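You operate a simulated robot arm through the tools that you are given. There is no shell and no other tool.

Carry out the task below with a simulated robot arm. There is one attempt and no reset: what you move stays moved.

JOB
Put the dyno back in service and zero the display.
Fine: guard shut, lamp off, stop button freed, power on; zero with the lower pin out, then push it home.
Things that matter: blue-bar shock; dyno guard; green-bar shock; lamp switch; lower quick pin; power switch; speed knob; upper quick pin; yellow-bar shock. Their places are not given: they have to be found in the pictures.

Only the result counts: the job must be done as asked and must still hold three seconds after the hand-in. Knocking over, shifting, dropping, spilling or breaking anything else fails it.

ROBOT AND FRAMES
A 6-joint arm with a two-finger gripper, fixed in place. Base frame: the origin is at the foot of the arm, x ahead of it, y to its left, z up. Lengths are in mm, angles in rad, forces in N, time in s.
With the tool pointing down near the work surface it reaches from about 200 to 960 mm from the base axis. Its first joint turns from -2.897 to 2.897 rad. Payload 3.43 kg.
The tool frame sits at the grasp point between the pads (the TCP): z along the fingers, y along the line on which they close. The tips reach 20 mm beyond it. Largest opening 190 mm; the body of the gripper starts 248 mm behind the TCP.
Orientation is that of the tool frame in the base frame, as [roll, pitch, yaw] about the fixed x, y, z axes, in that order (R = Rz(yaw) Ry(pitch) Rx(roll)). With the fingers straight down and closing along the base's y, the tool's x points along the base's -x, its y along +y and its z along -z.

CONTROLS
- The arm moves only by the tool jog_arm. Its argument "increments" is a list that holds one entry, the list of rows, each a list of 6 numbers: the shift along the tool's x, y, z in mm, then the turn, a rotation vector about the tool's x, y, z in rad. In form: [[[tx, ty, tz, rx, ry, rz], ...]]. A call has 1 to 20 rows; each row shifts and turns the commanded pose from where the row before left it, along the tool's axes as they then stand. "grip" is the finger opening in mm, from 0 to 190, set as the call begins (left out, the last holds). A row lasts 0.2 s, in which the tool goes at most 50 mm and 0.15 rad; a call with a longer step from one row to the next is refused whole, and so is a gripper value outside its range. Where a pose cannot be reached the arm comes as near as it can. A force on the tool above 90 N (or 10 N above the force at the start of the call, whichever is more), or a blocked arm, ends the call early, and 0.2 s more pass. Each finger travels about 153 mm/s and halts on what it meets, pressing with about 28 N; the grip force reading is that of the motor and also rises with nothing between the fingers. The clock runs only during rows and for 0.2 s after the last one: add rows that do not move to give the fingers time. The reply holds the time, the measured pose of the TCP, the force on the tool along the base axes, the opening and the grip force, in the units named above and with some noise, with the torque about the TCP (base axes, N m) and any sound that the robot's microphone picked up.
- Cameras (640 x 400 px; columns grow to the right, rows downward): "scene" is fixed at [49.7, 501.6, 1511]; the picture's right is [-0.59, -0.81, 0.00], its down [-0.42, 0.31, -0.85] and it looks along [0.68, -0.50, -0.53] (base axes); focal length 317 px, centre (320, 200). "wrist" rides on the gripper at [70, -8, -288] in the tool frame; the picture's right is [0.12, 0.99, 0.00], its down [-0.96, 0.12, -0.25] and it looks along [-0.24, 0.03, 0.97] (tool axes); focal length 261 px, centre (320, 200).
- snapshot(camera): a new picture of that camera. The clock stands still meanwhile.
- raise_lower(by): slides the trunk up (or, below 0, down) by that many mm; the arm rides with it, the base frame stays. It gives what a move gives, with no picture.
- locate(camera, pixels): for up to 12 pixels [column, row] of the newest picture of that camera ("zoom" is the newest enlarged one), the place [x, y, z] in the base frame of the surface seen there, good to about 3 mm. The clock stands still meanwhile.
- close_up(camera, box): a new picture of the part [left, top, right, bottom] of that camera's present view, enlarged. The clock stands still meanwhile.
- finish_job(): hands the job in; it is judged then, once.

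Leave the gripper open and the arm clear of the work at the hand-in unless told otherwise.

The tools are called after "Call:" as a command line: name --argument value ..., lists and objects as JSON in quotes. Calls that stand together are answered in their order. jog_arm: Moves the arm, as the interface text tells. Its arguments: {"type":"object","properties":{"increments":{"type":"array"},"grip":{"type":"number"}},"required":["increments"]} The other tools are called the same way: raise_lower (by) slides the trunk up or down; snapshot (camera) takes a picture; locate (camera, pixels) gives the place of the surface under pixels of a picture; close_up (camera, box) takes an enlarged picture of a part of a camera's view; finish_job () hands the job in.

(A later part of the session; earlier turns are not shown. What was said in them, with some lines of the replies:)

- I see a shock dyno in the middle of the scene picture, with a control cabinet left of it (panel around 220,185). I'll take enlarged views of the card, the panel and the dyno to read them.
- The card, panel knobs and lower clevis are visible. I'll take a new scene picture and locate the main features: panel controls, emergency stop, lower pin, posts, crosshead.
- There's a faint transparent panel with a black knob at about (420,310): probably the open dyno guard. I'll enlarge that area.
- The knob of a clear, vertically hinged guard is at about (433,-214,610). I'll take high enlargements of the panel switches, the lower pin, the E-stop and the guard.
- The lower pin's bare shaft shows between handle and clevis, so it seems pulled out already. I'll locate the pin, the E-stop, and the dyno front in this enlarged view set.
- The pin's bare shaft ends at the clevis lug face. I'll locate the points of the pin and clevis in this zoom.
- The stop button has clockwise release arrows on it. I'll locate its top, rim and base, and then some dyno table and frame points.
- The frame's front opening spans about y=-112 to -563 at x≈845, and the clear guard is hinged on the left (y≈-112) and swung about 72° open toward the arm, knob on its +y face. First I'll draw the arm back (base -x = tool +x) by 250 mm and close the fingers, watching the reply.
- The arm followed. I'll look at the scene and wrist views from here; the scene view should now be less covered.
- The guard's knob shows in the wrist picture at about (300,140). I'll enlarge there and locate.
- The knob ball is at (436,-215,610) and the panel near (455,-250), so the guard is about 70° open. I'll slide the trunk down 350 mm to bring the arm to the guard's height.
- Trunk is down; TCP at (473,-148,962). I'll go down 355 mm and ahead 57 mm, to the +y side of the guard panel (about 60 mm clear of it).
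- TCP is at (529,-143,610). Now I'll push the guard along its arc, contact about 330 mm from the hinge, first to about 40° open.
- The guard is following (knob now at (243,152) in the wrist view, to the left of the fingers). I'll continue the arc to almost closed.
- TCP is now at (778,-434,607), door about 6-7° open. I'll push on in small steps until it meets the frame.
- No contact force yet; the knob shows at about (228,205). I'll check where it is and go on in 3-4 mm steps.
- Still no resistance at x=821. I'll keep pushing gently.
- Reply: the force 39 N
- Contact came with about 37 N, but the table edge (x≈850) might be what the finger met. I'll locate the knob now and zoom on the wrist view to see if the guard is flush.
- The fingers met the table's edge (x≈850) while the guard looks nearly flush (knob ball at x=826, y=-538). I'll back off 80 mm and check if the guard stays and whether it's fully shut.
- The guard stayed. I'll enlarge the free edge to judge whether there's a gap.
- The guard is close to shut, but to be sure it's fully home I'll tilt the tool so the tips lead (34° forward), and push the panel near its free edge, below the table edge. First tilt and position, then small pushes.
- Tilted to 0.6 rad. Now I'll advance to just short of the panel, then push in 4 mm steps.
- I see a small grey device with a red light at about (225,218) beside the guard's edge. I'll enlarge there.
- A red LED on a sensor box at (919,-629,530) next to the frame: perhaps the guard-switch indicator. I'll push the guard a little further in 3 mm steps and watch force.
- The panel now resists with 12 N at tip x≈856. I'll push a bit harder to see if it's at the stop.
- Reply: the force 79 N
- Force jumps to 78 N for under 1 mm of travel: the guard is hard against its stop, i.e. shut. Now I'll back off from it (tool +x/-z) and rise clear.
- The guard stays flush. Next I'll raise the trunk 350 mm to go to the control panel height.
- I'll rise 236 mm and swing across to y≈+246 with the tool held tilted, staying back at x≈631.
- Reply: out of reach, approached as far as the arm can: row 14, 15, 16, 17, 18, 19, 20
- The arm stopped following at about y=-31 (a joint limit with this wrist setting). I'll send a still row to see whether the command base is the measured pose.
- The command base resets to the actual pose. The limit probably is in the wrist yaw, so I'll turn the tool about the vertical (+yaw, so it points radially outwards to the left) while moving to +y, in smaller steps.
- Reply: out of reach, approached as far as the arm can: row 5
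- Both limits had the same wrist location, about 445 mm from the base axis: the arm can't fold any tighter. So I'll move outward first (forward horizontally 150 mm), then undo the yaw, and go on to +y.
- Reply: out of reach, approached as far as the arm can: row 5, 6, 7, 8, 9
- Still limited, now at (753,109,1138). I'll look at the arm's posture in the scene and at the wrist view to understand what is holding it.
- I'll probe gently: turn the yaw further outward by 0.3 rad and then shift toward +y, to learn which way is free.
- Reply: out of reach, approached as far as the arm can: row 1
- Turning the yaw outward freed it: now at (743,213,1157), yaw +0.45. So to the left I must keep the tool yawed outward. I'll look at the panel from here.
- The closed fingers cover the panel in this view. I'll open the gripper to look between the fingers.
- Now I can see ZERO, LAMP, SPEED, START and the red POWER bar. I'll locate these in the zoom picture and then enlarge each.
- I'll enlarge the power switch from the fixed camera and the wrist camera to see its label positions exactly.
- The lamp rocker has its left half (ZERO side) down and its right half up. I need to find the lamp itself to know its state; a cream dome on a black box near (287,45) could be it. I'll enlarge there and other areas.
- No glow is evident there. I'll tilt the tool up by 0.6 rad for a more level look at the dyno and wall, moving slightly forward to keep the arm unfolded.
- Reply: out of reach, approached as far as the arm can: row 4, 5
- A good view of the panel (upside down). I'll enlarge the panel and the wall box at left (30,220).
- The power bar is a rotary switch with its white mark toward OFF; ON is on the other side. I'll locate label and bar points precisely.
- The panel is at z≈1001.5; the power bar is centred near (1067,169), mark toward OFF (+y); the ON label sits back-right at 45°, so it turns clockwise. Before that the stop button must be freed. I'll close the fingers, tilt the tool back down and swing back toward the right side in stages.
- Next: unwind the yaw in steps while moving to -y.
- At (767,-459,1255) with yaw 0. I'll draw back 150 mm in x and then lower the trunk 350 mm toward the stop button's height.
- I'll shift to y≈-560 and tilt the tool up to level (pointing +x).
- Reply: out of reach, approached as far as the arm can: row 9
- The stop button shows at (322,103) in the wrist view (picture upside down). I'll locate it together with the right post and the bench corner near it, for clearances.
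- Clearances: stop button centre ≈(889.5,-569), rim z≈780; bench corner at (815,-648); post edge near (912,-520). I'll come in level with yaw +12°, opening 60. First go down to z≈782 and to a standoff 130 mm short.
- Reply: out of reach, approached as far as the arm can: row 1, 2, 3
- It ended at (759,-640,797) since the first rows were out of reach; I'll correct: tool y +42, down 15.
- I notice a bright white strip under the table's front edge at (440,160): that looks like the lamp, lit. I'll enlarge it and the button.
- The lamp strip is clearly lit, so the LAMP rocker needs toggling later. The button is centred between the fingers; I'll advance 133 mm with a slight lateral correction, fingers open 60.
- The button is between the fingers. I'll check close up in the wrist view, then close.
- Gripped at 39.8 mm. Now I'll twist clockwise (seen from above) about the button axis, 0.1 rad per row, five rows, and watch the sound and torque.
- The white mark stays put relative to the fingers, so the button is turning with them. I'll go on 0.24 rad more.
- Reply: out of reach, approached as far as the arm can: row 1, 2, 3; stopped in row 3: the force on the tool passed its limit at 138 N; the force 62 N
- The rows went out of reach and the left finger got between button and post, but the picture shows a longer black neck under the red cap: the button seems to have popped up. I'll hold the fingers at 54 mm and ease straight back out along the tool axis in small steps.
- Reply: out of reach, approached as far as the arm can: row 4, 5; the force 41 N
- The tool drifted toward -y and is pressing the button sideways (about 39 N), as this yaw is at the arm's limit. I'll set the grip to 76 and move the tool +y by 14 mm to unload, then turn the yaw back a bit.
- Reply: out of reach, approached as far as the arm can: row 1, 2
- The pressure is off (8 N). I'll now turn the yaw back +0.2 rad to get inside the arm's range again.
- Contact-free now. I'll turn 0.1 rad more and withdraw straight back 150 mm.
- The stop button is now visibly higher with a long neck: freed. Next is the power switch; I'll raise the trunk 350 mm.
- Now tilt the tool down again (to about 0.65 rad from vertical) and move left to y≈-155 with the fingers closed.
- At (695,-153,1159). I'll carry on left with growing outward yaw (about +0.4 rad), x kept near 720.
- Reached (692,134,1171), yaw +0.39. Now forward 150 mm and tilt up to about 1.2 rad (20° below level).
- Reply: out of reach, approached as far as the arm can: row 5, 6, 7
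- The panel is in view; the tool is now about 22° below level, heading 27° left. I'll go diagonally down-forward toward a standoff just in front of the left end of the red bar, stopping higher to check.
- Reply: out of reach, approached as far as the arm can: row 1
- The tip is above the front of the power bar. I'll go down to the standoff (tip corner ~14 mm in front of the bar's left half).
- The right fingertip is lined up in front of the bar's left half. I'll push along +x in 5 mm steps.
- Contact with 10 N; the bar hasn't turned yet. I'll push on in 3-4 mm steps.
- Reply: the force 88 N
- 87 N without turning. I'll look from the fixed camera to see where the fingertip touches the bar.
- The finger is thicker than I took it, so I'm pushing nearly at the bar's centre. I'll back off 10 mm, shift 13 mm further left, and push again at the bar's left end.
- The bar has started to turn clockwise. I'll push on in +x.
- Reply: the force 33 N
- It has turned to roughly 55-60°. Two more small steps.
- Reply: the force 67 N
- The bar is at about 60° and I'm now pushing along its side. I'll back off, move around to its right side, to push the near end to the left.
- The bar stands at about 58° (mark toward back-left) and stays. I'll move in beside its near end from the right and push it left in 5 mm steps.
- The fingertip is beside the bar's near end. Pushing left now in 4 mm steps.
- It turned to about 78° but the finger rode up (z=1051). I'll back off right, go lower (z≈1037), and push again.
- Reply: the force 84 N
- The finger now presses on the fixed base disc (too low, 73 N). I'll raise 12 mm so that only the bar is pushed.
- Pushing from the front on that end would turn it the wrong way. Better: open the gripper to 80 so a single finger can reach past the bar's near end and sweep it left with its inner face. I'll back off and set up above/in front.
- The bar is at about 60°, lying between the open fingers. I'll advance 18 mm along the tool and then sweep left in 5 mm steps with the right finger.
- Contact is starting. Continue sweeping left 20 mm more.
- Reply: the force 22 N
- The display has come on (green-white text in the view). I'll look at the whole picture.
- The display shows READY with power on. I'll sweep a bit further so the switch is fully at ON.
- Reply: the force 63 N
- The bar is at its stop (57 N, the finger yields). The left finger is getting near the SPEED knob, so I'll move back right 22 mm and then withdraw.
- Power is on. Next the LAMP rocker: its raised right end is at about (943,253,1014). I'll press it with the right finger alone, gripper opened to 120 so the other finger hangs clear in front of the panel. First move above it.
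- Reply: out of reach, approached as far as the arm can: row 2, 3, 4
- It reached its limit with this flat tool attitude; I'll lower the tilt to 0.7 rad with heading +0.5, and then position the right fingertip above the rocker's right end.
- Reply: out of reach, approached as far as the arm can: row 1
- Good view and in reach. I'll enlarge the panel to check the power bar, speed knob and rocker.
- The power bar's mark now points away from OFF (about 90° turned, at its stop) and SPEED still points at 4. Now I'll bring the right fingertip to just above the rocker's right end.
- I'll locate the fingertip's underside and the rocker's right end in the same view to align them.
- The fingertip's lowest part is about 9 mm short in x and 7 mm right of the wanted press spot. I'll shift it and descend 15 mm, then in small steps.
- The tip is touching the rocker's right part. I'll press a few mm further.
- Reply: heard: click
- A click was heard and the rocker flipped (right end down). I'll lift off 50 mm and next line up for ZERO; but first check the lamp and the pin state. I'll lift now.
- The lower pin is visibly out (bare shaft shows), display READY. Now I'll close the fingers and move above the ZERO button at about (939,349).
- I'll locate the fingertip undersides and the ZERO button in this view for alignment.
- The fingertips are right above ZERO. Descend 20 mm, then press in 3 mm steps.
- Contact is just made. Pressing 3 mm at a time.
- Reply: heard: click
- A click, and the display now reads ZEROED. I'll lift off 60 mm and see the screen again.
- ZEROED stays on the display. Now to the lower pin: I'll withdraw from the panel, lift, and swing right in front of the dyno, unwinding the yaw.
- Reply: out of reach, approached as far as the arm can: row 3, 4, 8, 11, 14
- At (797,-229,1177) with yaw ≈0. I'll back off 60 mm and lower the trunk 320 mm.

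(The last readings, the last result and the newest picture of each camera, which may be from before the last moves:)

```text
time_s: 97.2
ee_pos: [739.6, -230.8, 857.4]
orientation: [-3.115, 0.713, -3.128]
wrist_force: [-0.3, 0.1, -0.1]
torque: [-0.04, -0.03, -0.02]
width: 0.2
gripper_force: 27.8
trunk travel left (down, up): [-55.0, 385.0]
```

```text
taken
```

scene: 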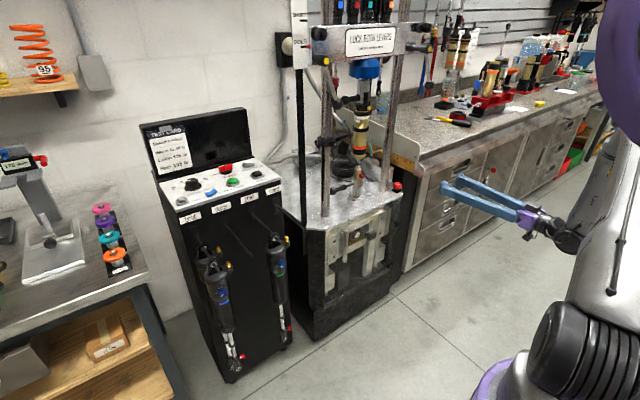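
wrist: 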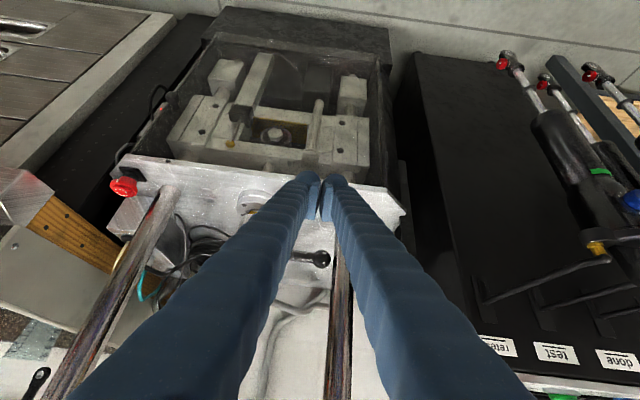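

I'll roll the tool 90° about its own axis so that the fingers can grip the pin handle (which lies along y) from front-above, and open to 60.

Call:
jog_arm --increments '[[[0, 0, 0, 0, 0, 0.143], [0, 0, 0, 0, 0, 0.143], [0, 0, 0, 0, 0, 0.143], [0, 0, 0, 0, 0, 0.143], [0, 0, 0, 0, 0, 0.143], [0, 0, 0, 0, 0, 0.143], [0, 0, 0, 0, 0, 0.143], [0, 0, 0, 0, 0, 0.143], [0, 0, 0, 0, 0, 0.143], [0, 0, 0, 0, 0, 0.143], [0, 0, 0, 0, 0, 0.141]]]' --grip 60

Call:
snapshot --camera "wrist"

Call:
snapshot --camera "scene"

```text
time_s: 99.6
ee_pos: [739.9, -230.6, 856.8]
orientation: [2.428, 0.019, 1.567]
wrist_force: [-1.1, 0.1, -0.4]
torque: [-0.01, 0.01, 0.0]
width: 60.1
gripper_force: 0.0
trunk travel left (down, up): [-55.0, 385.0]
```

```text
taken
```

wrist: 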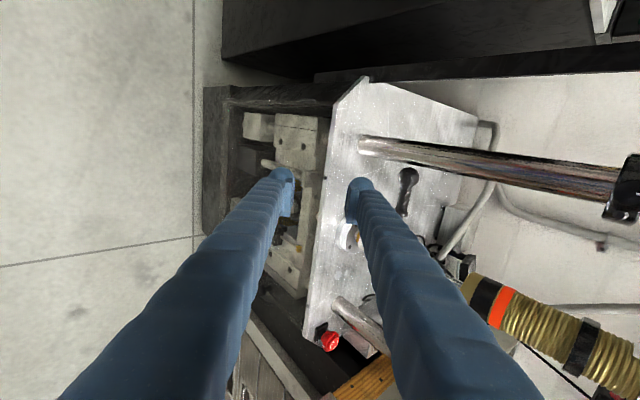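

```text
taken
```

scene: 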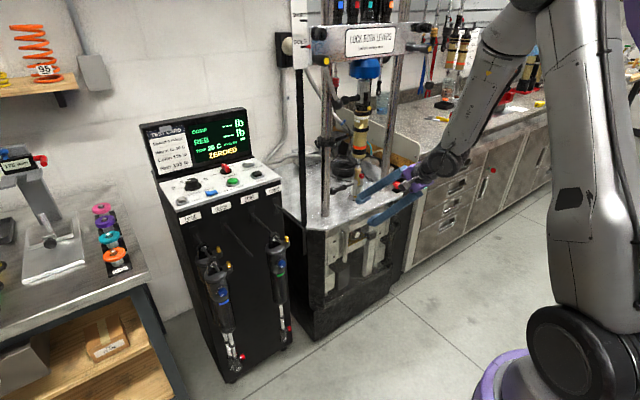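

The roll worked and the pin handle shows at about (407,190). I'll locate its parts.

Call:
close_up --camera "wrist" --box '[300, 120, 460, 260]'

Call:
locate --camera "wrist" --pixels '[[409, 176], [405, 192], [403, 203], [402, 212], [410, 168], [372, 150], [350, 235], [400, 206]]'

Call:
close_up --camera "scene" --box '[320, 150, 440, 230]'

```text
2.86 times, centred on (380, 190) of wrist
```

zoom: 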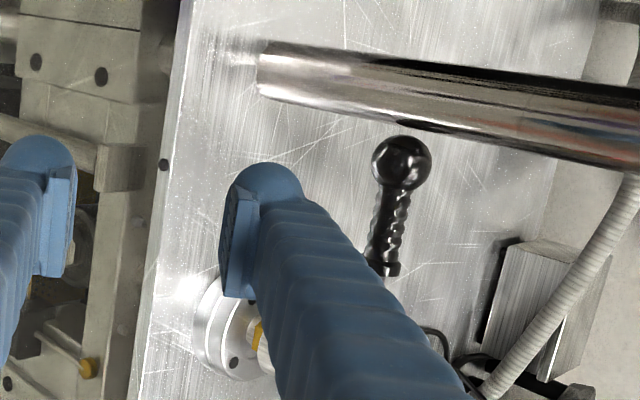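

```text
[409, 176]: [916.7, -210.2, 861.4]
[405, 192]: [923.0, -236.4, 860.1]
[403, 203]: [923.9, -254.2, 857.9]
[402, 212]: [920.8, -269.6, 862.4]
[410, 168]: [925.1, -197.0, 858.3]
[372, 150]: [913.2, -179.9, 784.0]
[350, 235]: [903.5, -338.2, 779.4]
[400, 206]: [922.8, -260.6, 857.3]
```

```text
5.00 times, centred on (380, 190) of scene
```

zoom: 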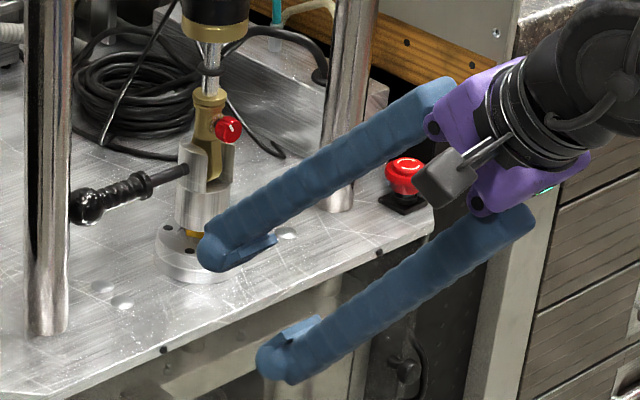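

Ball front at (917,-210,861), handle surface at (923,-236,860), flange near y=-268. I'll move to a standoff 120 mm up the approach line from the handle centre (928,-242,855).

Call:
jog_arm --increments '[[[-4.4, 47, 1.4, 0, 0, 0], [-4.4, 47, 1.4, 0, 0, 0], [-4.4, 47, 1.4, 0, 0, 0]]]' --grip 60

Call:
snapshot --camera "wrist"

Call:
close_up --camera "scene" --box '[300, 130, 440, 230]'

```text
time_s: 100.4
ee_pos: [846.6, -241.9, 946.8]
orientation: [2.427, 0.022, 1.571]
wrist_force: [0.5, -0.4, -1.0]
torque: [0.0, 0.05, -0.02]
width: 59.8
gripper_force: 0.0
trunk travel left (down, up): [-55.0, 385.0]
```

```text
taken
```

wrist: 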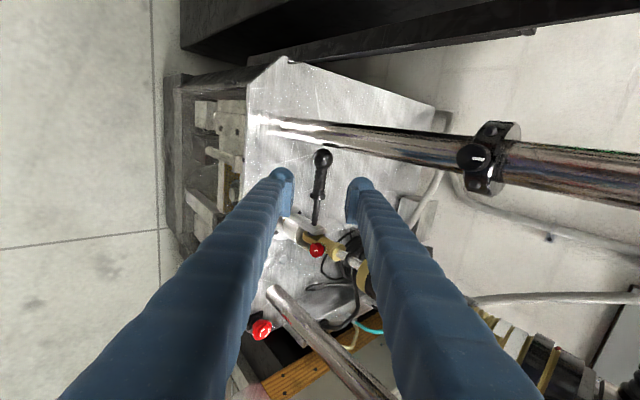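

```text
4.00 times, centred on (370, 180) of scene
```

zoom: 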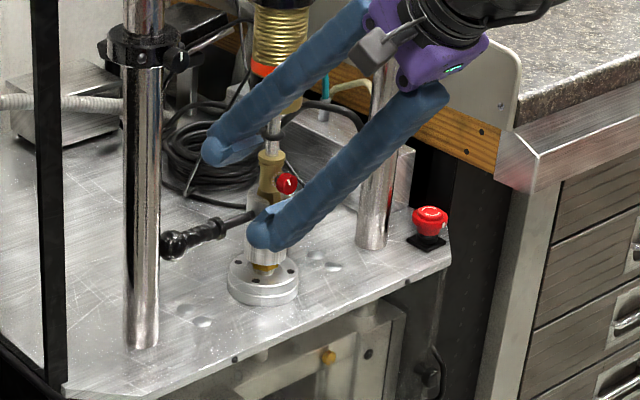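

The pin lies nicely between the fingers. I'll enlarge and locate the handle once more from this closer view.

Call:
close_up --camera "wrist" --box '[260, 130, 380, 260]'

Call:
locate --camera "wrist" --pixels '[[323, 157], [323, 150], [320, 175], [318, 188], [317, 196], [315, 210], [314, 222], [340, 130], [330, 142]]'

```text
3.08 times, centred on (320, 195) of wrist
```

zoom: 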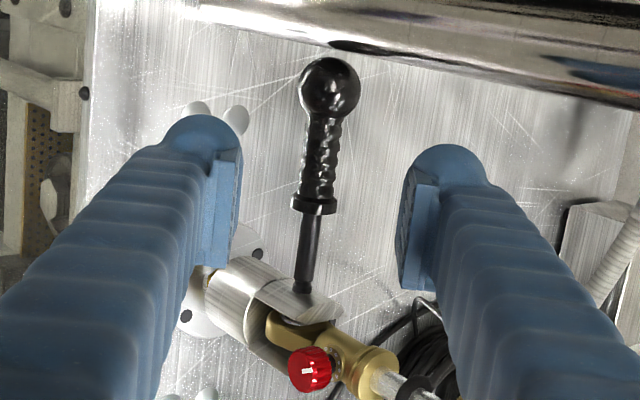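

```text
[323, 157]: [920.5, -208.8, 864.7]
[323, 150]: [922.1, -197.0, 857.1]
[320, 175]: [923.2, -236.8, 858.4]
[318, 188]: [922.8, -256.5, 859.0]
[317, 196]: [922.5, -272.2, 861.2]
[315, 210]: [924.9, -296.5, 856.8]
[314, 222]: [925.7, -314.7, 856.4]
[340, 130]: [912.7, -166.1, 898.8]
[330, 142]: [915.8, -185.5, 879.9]
```

Handle axis ≈(928, y, 853). I'll advance 124 mm along the tool axis so the handle is between the pads.

Call:
jog_arm --increments '[[[0.9, 0, 40, 0, 0, 0], [0.9, 0, 40, 0, 0, 0], [0.9, 0, 30, 0, 0, 0], [0, 0, 14, 0, 0, 0]]]' --grip 60

Call:
close_up --camera "wrist" --box '[240, 120, 400, 260]'

Call:
close_up --camera "scene" --box '[310, 150, 390, 220]'

```text
time_s: 101.4
ee_pos: [928.9, -242.7, 852.5]
orientation: [2.428, 0.02, 1.568]
wrist_force: [0.8, -0.8, 0.0]
torque: [-0.03, 0.02, 0.01]
width: 60.0
gripper_force: 0.2
trunk travel left (down, up): [-55.0, 385.0]
```

```text
2.86 times, centred on (320, 190) of wrist
```

zoom: 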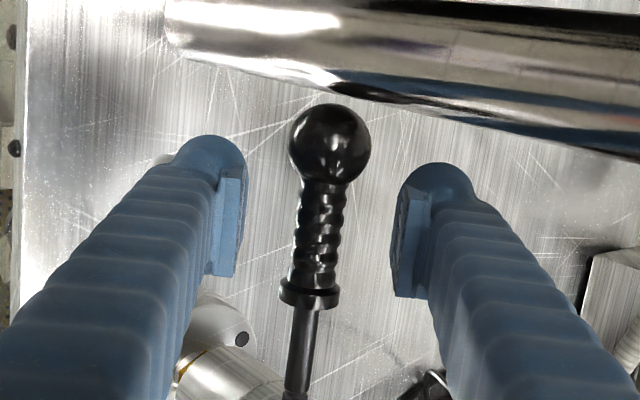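

```text
5.71 times, centred on (350, 185) of scene
```

zoom: 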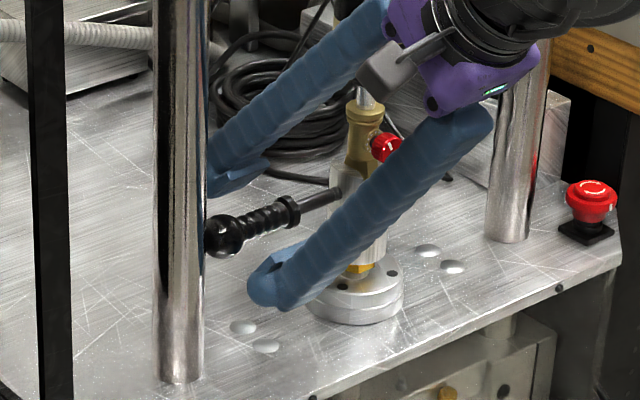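

The handle is between the pads. Closing now.

Call:
jog_arm --increments '[[[0, 0, 0, 0, 0, 0], [0, 0, 0, 0, 0, 0], [0, 0, 0, 0, 0, 0]]]' --grip 0

Call:
close_up --camera "wrist" --box '[240, 120, 400, 260]'

```text
time_s: 102.2
ee_pos: [929.7, -243.8, 853.2]
orientation: [2.429, 0.018, 1.568]
wrist_force: [-4.0, -1.4, -1.2]
torque: [0.8, -0.04, -0.91]
width: 18.0
gripper_force: 45.1
trunk travel left (down, up): [-55.0, 385.0]
```

```text
2.86 times, centred on (320, 190) of wrist
```

zoom: 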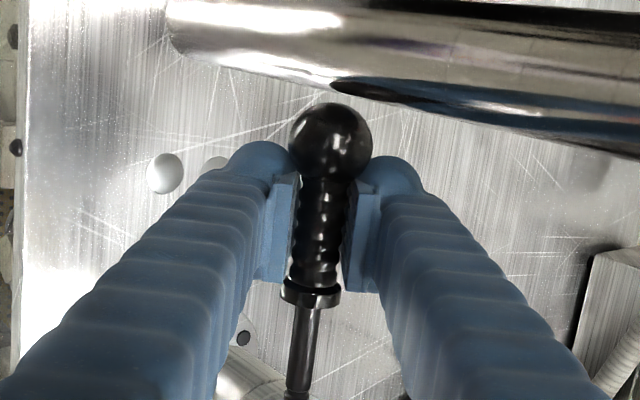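

Gripped (18 mm). Now I'll push the pin toward -y (tool -x), 20 mm first, and watch the force.

Call:
jog_arm --increments '[[[-5, 0, 0, 0, 0, 0], [-5, 0, 0, 0, 0, 0], [-5, 0, 0, 0, 0, 0], [-5, 0, 0, 0, 0, 0]]]' --grip 0

Call:
close_up --camera "wrist" --box '[240, 120, 400, 260]'

```text
time_s: 103.2
ee_pos: [928.5, -262.5, 850.9]
orientation: [2.429, 0.02, 1.569]
wrist_force: [-6.7, 1.2, -2.9]
torque: [0.6, -0.01, -0.68]
width: 17.6
gripper_force: 45.4
trunk travel left (down, up): [-55.0, 385.0]
```

```text
2.86 times, centred on (320, 190) of wrist
```

zoom: 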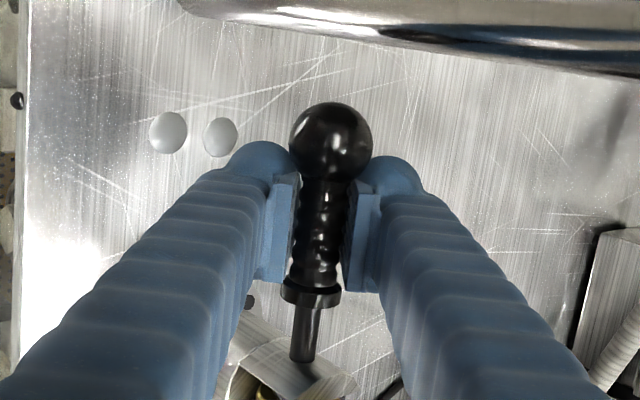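

It slides freely along. Another 20 mm.

Call:
jog_arm --increments '[[[-5, 0, 0, 0, 0, 0], [-5, 0, 0, 0, 0, 0], [-5, 0, 0, 0, 0, 0], [-5, 0, 0, 0, 0, 0]]]' --grip 0

Call:
close_up --camera "wrist" --box '[240, 120, 400, 260]'

```text
time_s: 104.2
ee_pos: [929.6, -282.6, 851.8]
orientation: [2.428, 0.019, 1.57]
wrist_force: [-9.7, -1.0, -7.3]
torque: [1.35, -0.17, 0.04]
width: 17.5
gripper_force: 44.8
trunk travel left (down, up): [-55.0, 385.0]
```

```text
2.86 times, centred on (320, 190) of wrist
```

zoom: 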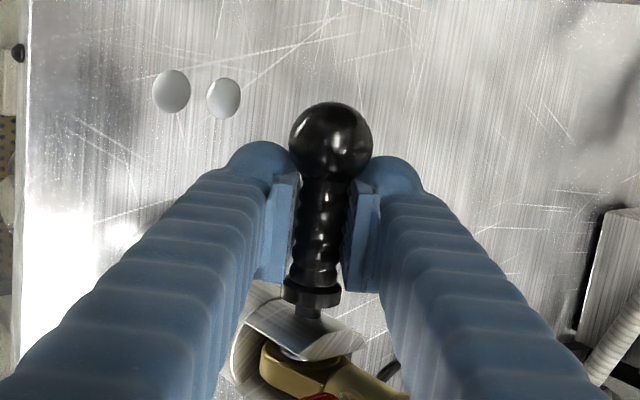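

Only about 10-12 mm of shaft remains. Continue in 3 mm steps until the flange seats.

Call:
jog_arm --increments '[[[-3, 0, 0, 0, 0, 0], [-3, 0, 0, 0, 0, 0], [-3, 0, 0, 0, 0, 0], [-2, 0, 0, 0, 0, 0]]]' --grip 0

Call:
close_up --camera "wrist" --box '[240, 120, 400, 260]'

```text
time_s: 105.2
ee_pos: [929.1, -290.2, 852.0]
orientation: [2.43, 0.016, 1.573]
wrist_force: [-14.9, 15.7, -12.0]
torque: [0.67, 0.03, -0.7]
width: 18.1
gripper_force: 45.1
trunk travel left (down, up): [-55.0, 385.0]
```

```text
2.86 times, centred on (320, 190) of wrist
```

zoom: 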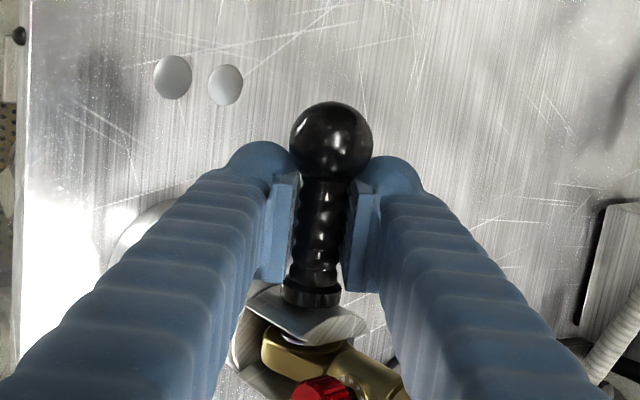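

Resistance of about 16 N: the flange is reaching the clevis. A few more small steps to make sure it's fully home.

Call:
jog_arm --increments '[[[-2, 0, 0, 0, 0, 0], [-2, 0, 0, 0, 0, 0], [-2, 0, 0, 0, 0, 0], [0, 0, 0, 0, 0, 0]]]' --grip 0

Call:
close_up --camera "wrist" --box '[240, 120, 400, 260]'

Call:
close_up --camera "scene" --box '[310, 150, 390, 220]'

```text
time_s: 106.2
ee_pos: [929.8, -293.2, 852.5]
orientation: [2.429, 0.018, 1.574]
wrist_force: [-9.7, 42.7, -19.0]
torque: [0.45, -0.03, -0.2]
width: 18.1
gripper_force: 44.9
trunk travel left (down, up): [-55.0, 385.0]
```

```text
2.86 times, centred on (320, 190) of wrist
```

zoom: 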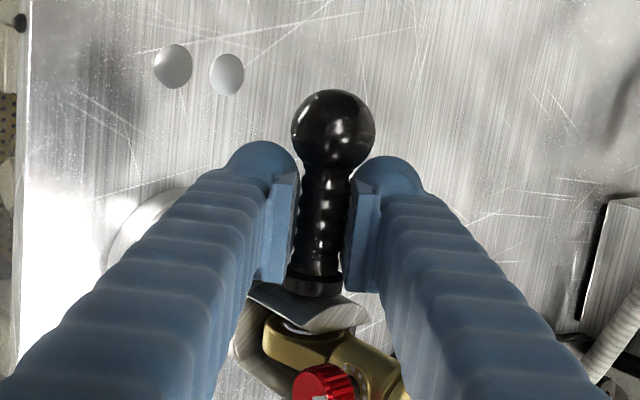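

```text
5.71 times, centred on (350, 185) of scene
```

zoom: 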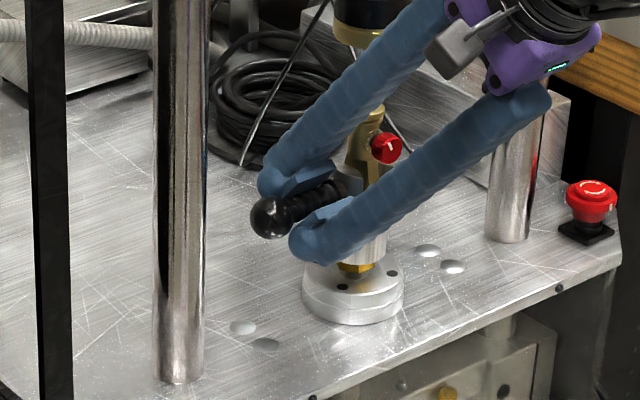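

The pads slipped about 3 mm along the handle and the force is 43 N; I'll push a bit more so that the finger edges bear on the flange, to see if the pin moves or clicks.

Call:
jog_arm --increments '[[[-2, 0, 0, 0, 0, 0], [-2, 0, 0, 0, 0, 0], [-2, 0, 0, 0, 0, 0], [0, 0, 0, 0, 0, 0]]]' --grip 0

Call:
close_up --camera "wrist" --box '[240, 120, 400, 260]'

```text
time_s: 107.2
ee_pos: [929.3, -298.8, 852.1]
orientation: [2.432, 0.015, 1.576]
wrist_force: [-16.2, 53.0, -18.5]
torque: [0.65, 0.03, -0.55]
width: 18.2
gripper_force: 44.7
trunk travel left (down, up): [-55.0, 385.0]
```

```text
2.86 times, centred on (320, 190) of wrist
```

zoom: 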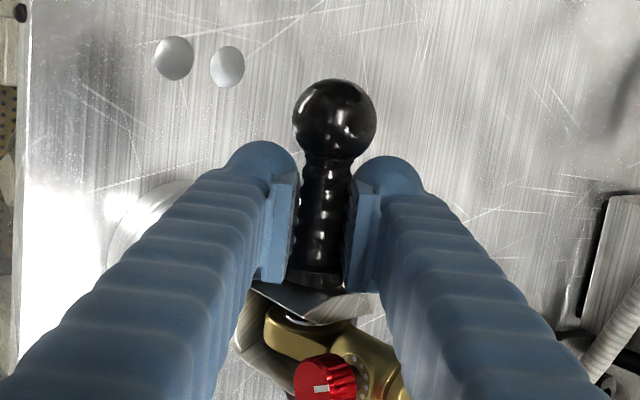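

The pads just slip now while the pin stays put: it's against its stop. I'll open and withdraw along the tool axis, then inspect the seating.

Call:
jog_arm --increments '[[[2, 0, 0, 0, 0, 0], [2, 0, 0, 0, 0, 0], [0, 0, 0, 0, 0, 0], [0, 0, -20, 0, 0, 0], [0, 0, -40, 0, 0, 0], [0, 0, -40, 0, 0, 0]]]' --grip 70

Call:
close_up --camera "scene" --box '[325, 170, 375, 210]'

Call:
snapshot --camera "wrist"

```text
time_s: 108.6
ee_pos: [865.2, -301.2, 928.9]
orientation: [2.429, 0.018, 1.569]
wrist_force: [0.4, -0.6, -0.1]
torque: [0.03, 0.01, 0.05]
width: 70.4
gripper_force: 0.0
trunk travel left (down, up): [-55.0, 385.0]
```

```text
10.00 times, centred on (350, 190) of scene
```

zoom: 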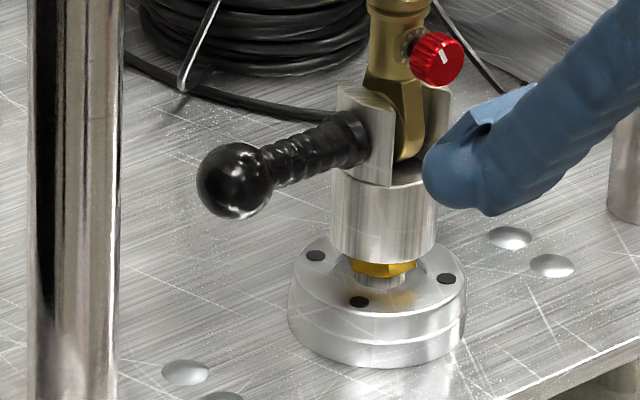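

```text
taken
```

wrist: 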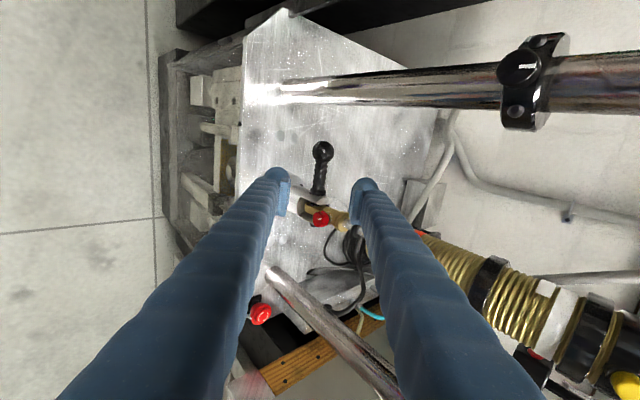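

The flange looks flush with the clevis now. I'll measure the ball/flange positions, and compare with the upper pin that is home.

Call:
locate --camera "zoom" --pixels '[[232, 182], [290, 160], [348, 140], [340, 110], [380, 130], [362, 135]]'

Call:
close_up --camera "scene" --box '[325, 80, 385, 130]'

Call:
close_up --camera "wrist" --box '[270, 130, 380, 240]'

```text
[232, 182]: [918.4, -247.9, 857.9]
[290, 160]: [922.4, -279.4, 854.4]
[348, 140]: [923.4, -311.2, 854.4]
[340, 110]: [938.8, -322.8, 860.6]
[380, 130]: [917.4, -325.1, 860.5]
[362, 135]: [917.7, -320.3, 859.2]
```

```text
8.00 times, centred on (355, 105) of scene
```

zoom: 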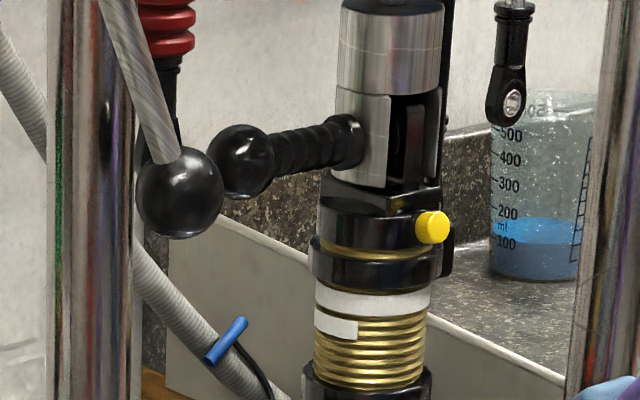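

```text
3.64 times, centred on (325, 185) of wrist
```

zoom: 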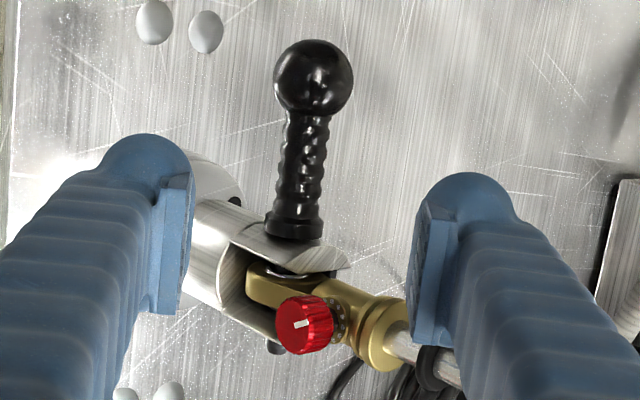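

Pin tip now shows out the far side and the flange sits on the lug. I'll enlarge that contact to be sure there's no gap.

Call:
close_up --camera "wrist" --box '[300, 165, 350, 210]'

Call:
close_up --camera "scene" --box '[342, 175, 366, 192]'

Call:
close_up --camera "scene" --box '[350, 90, 376, 108]'

```text
8.89 times, centred on (325, 188) of wrist
```

zoom: 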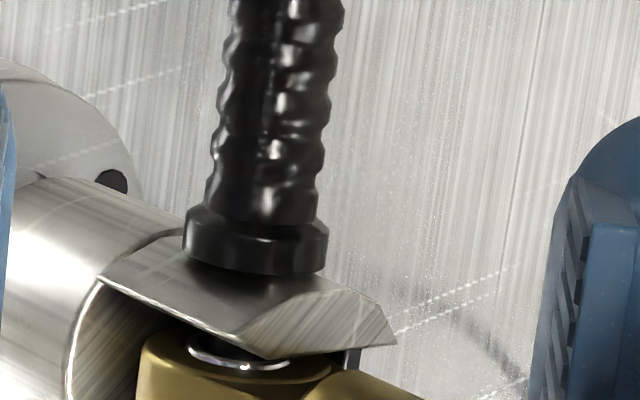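

```text
16.00 times, centred on (354, 184) of scene
```

zoom: 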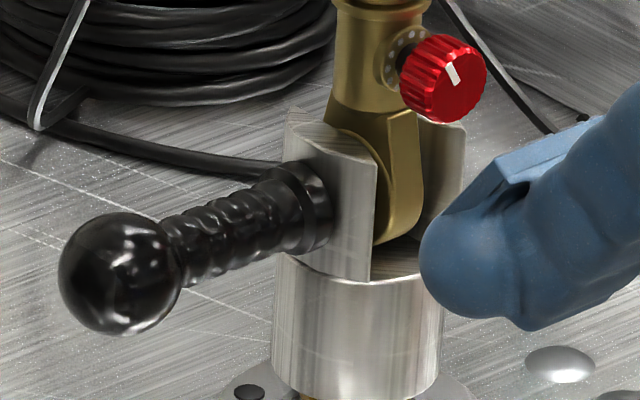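

```text
16.00 times, centred on (363, 99) of scene
```

zoom: 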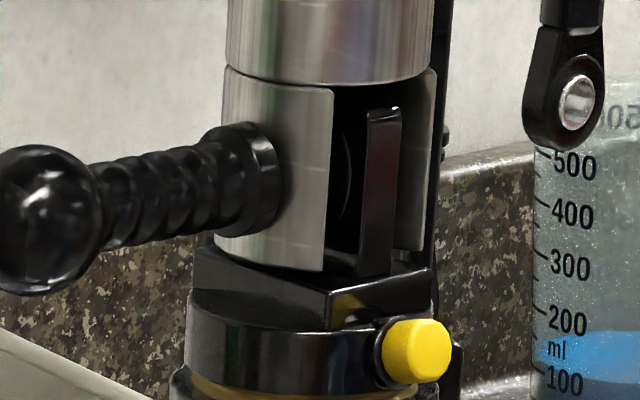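

The seating matches the upper pin's. Now verify the lamp: compare the compartment's brightness in the fixed camera, then get a low view of the strip.

Call:
close_up --camera "scene" --box '[290, 190, 450, 340]'

Call:
close_up --camera "scene" --box '[130, 100, 290, 220]'

```text
2.67 times, centred on (370, 265) of scene
```

zoom: 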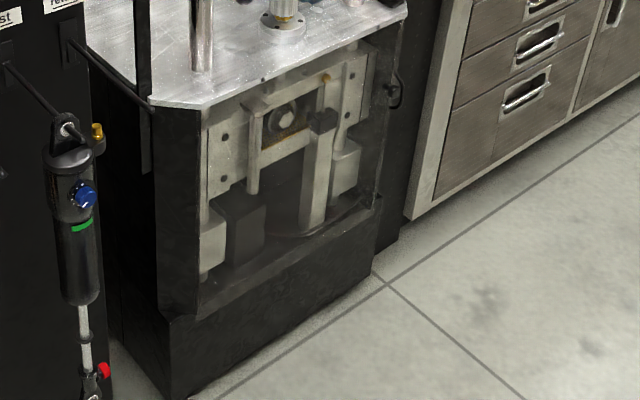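

```text
3.33 times, centred on (210, 160) of scene
```

zoom: 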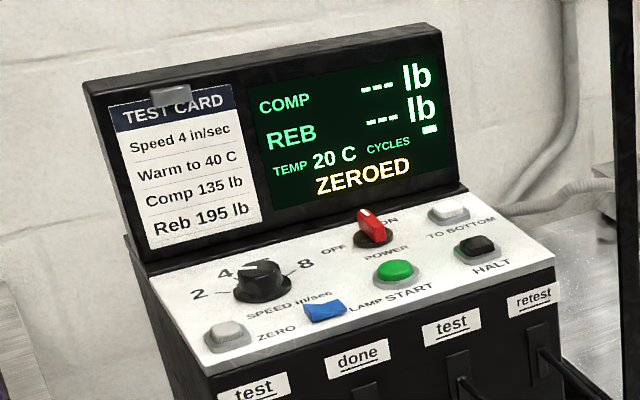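

The compartment is clearly darker than before, and the display reads ZEROED. One same-frame comparison of the area below the table edge, then I'll withdraw.

Call:
close_up --camera "scene" --box '[350, 190, 410, 240]'

Call:
jog_arm --increments '[[[0, -37.8, -32.7, 0, 0, 0], [0, -37.8, -32.7, 0, 0, 0], [0, -37.8, -32.7, 0, 0, 0], [0, -37.8, -32.7, 0, 0, 0]]]' --grip 100

Call:
snapshot --camera "wrist"

```text
8.00 times, centred on (380, 215) of scene
```

zoom: 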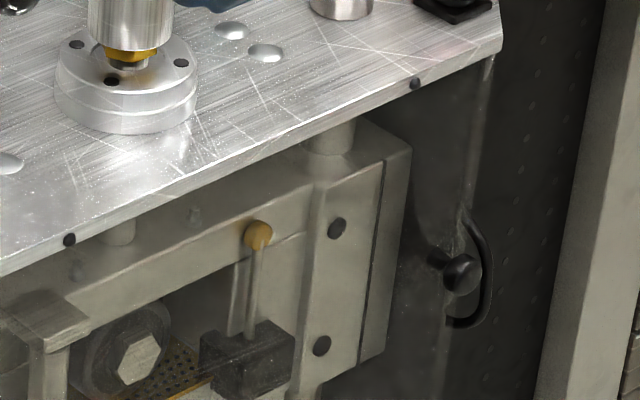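

```text
time_s: 109.6
ee_pos: [661.7, -297.5, 928.5]
orientation: [2.425, 0.022, 1.57]
wrist_force: [-0.1, -0.2, -0.2]
torque: [0.03, 0.03, 0.0]
width: 99.7
gripper_force: 0.1
trunk travel left (down, up): [-55.0, 385.0]
```

```text
taken
```

wrist: 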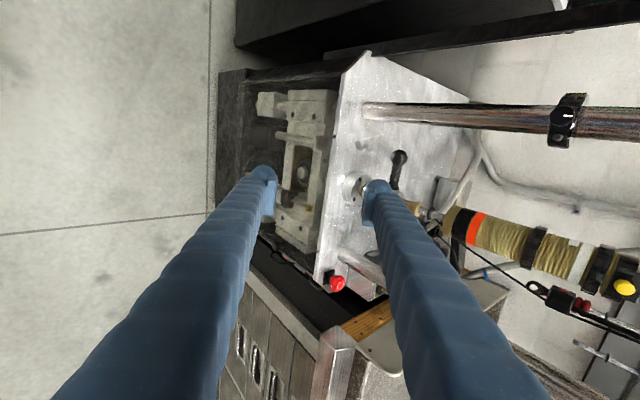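

The area under the table edge is now evenly grey: lamp off. I'll check the guard from the same frame as before and the overall scene.

Call:
close_up --camera "scene" --box '[370, 185, 420, 285]'

Call:
snapshot --camera "scene"

Call:
close_up --camera "scene" --box '[380, 205, 410, 235]'

```text
4.00 times, centred on (395, 235) of scene
```

zoom: 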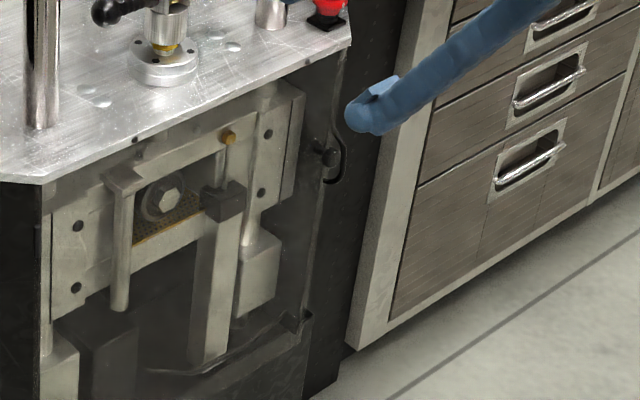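

```text
taken
```

scene: 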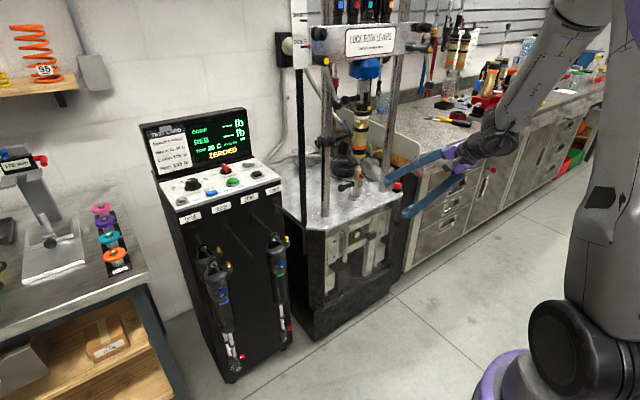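

```text
13.33 times, centred on (395, 220) of scene
```

zoom: 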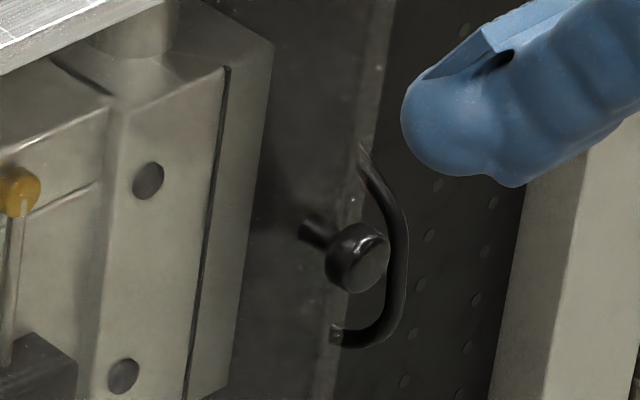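

The guard looks flush. I'll measure the knob's position for a last check that it's at its stop.

Call:
locate --camera "zoom" --pixels '[[355, 255], [350, 250], [362, 262], [315, 232], [340, 110], [330, 310]]'

Call:
locate --camera "wrist" --pixels '[[336, 284], [400, 156], [396, 185], [355, 185], [338, 277]]'

```text
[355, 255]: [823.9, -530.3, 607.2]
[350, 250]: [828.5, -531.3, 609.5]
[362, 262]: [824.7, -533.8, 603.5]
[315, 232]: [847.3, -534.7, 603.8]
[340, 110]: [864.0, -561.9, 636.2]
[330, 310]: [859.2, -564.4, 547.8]
```

```text
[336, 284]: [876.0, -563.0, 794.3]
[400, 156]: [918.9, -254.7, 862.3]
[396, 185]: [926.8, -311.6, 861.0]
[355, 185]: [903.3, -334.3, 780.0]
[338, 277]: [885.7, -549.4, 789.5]
```

Everything reads as wanted: guard at its stop, lamp dark, stop button raised, power on with ZEROED showing, lower pin flush in its clevis, speed still at 4. The gripper is open and the arm is clear of the dyno. Handing in.

Call:
finish_job

```text
The job is handed in.
```

The dyno is back in service, the display reads ZEROED, and I've handed the job in. I don't have the judge's verdict. This is the state I saw in the last pictures:

| Item | State |
|---|---|
| Guard | Shut. I pushed it to a hard stop, and the knob was still in the same place at the end. |
| Lamp | Off. The rocker clicked over, and the space under the table went dark. I didn't take a second direct look at the light strip. |
| Stop button | Freed. I twisted it clockwise and it popped up about 5 mm. |
| Power | On. The switch is at its stop and the display is lit. |
| Display | Zeroed while the lower pin was out; the ZERO button clicked. |
| Lower pin | Home. Its flange sits flush on the clevis, like the upper pin's. |

- **Hard contact:** While I was freeing the stop button, a finger caught between it and the right post. The force reached 138 N before the arm stopped. I saw no damage and nothing out of place afterwards.
- **Left alone:** The speed knob still points at 4. I didn't touch the three shocks or the upper pin. The gripper is open and the arm is clear of the dyno.
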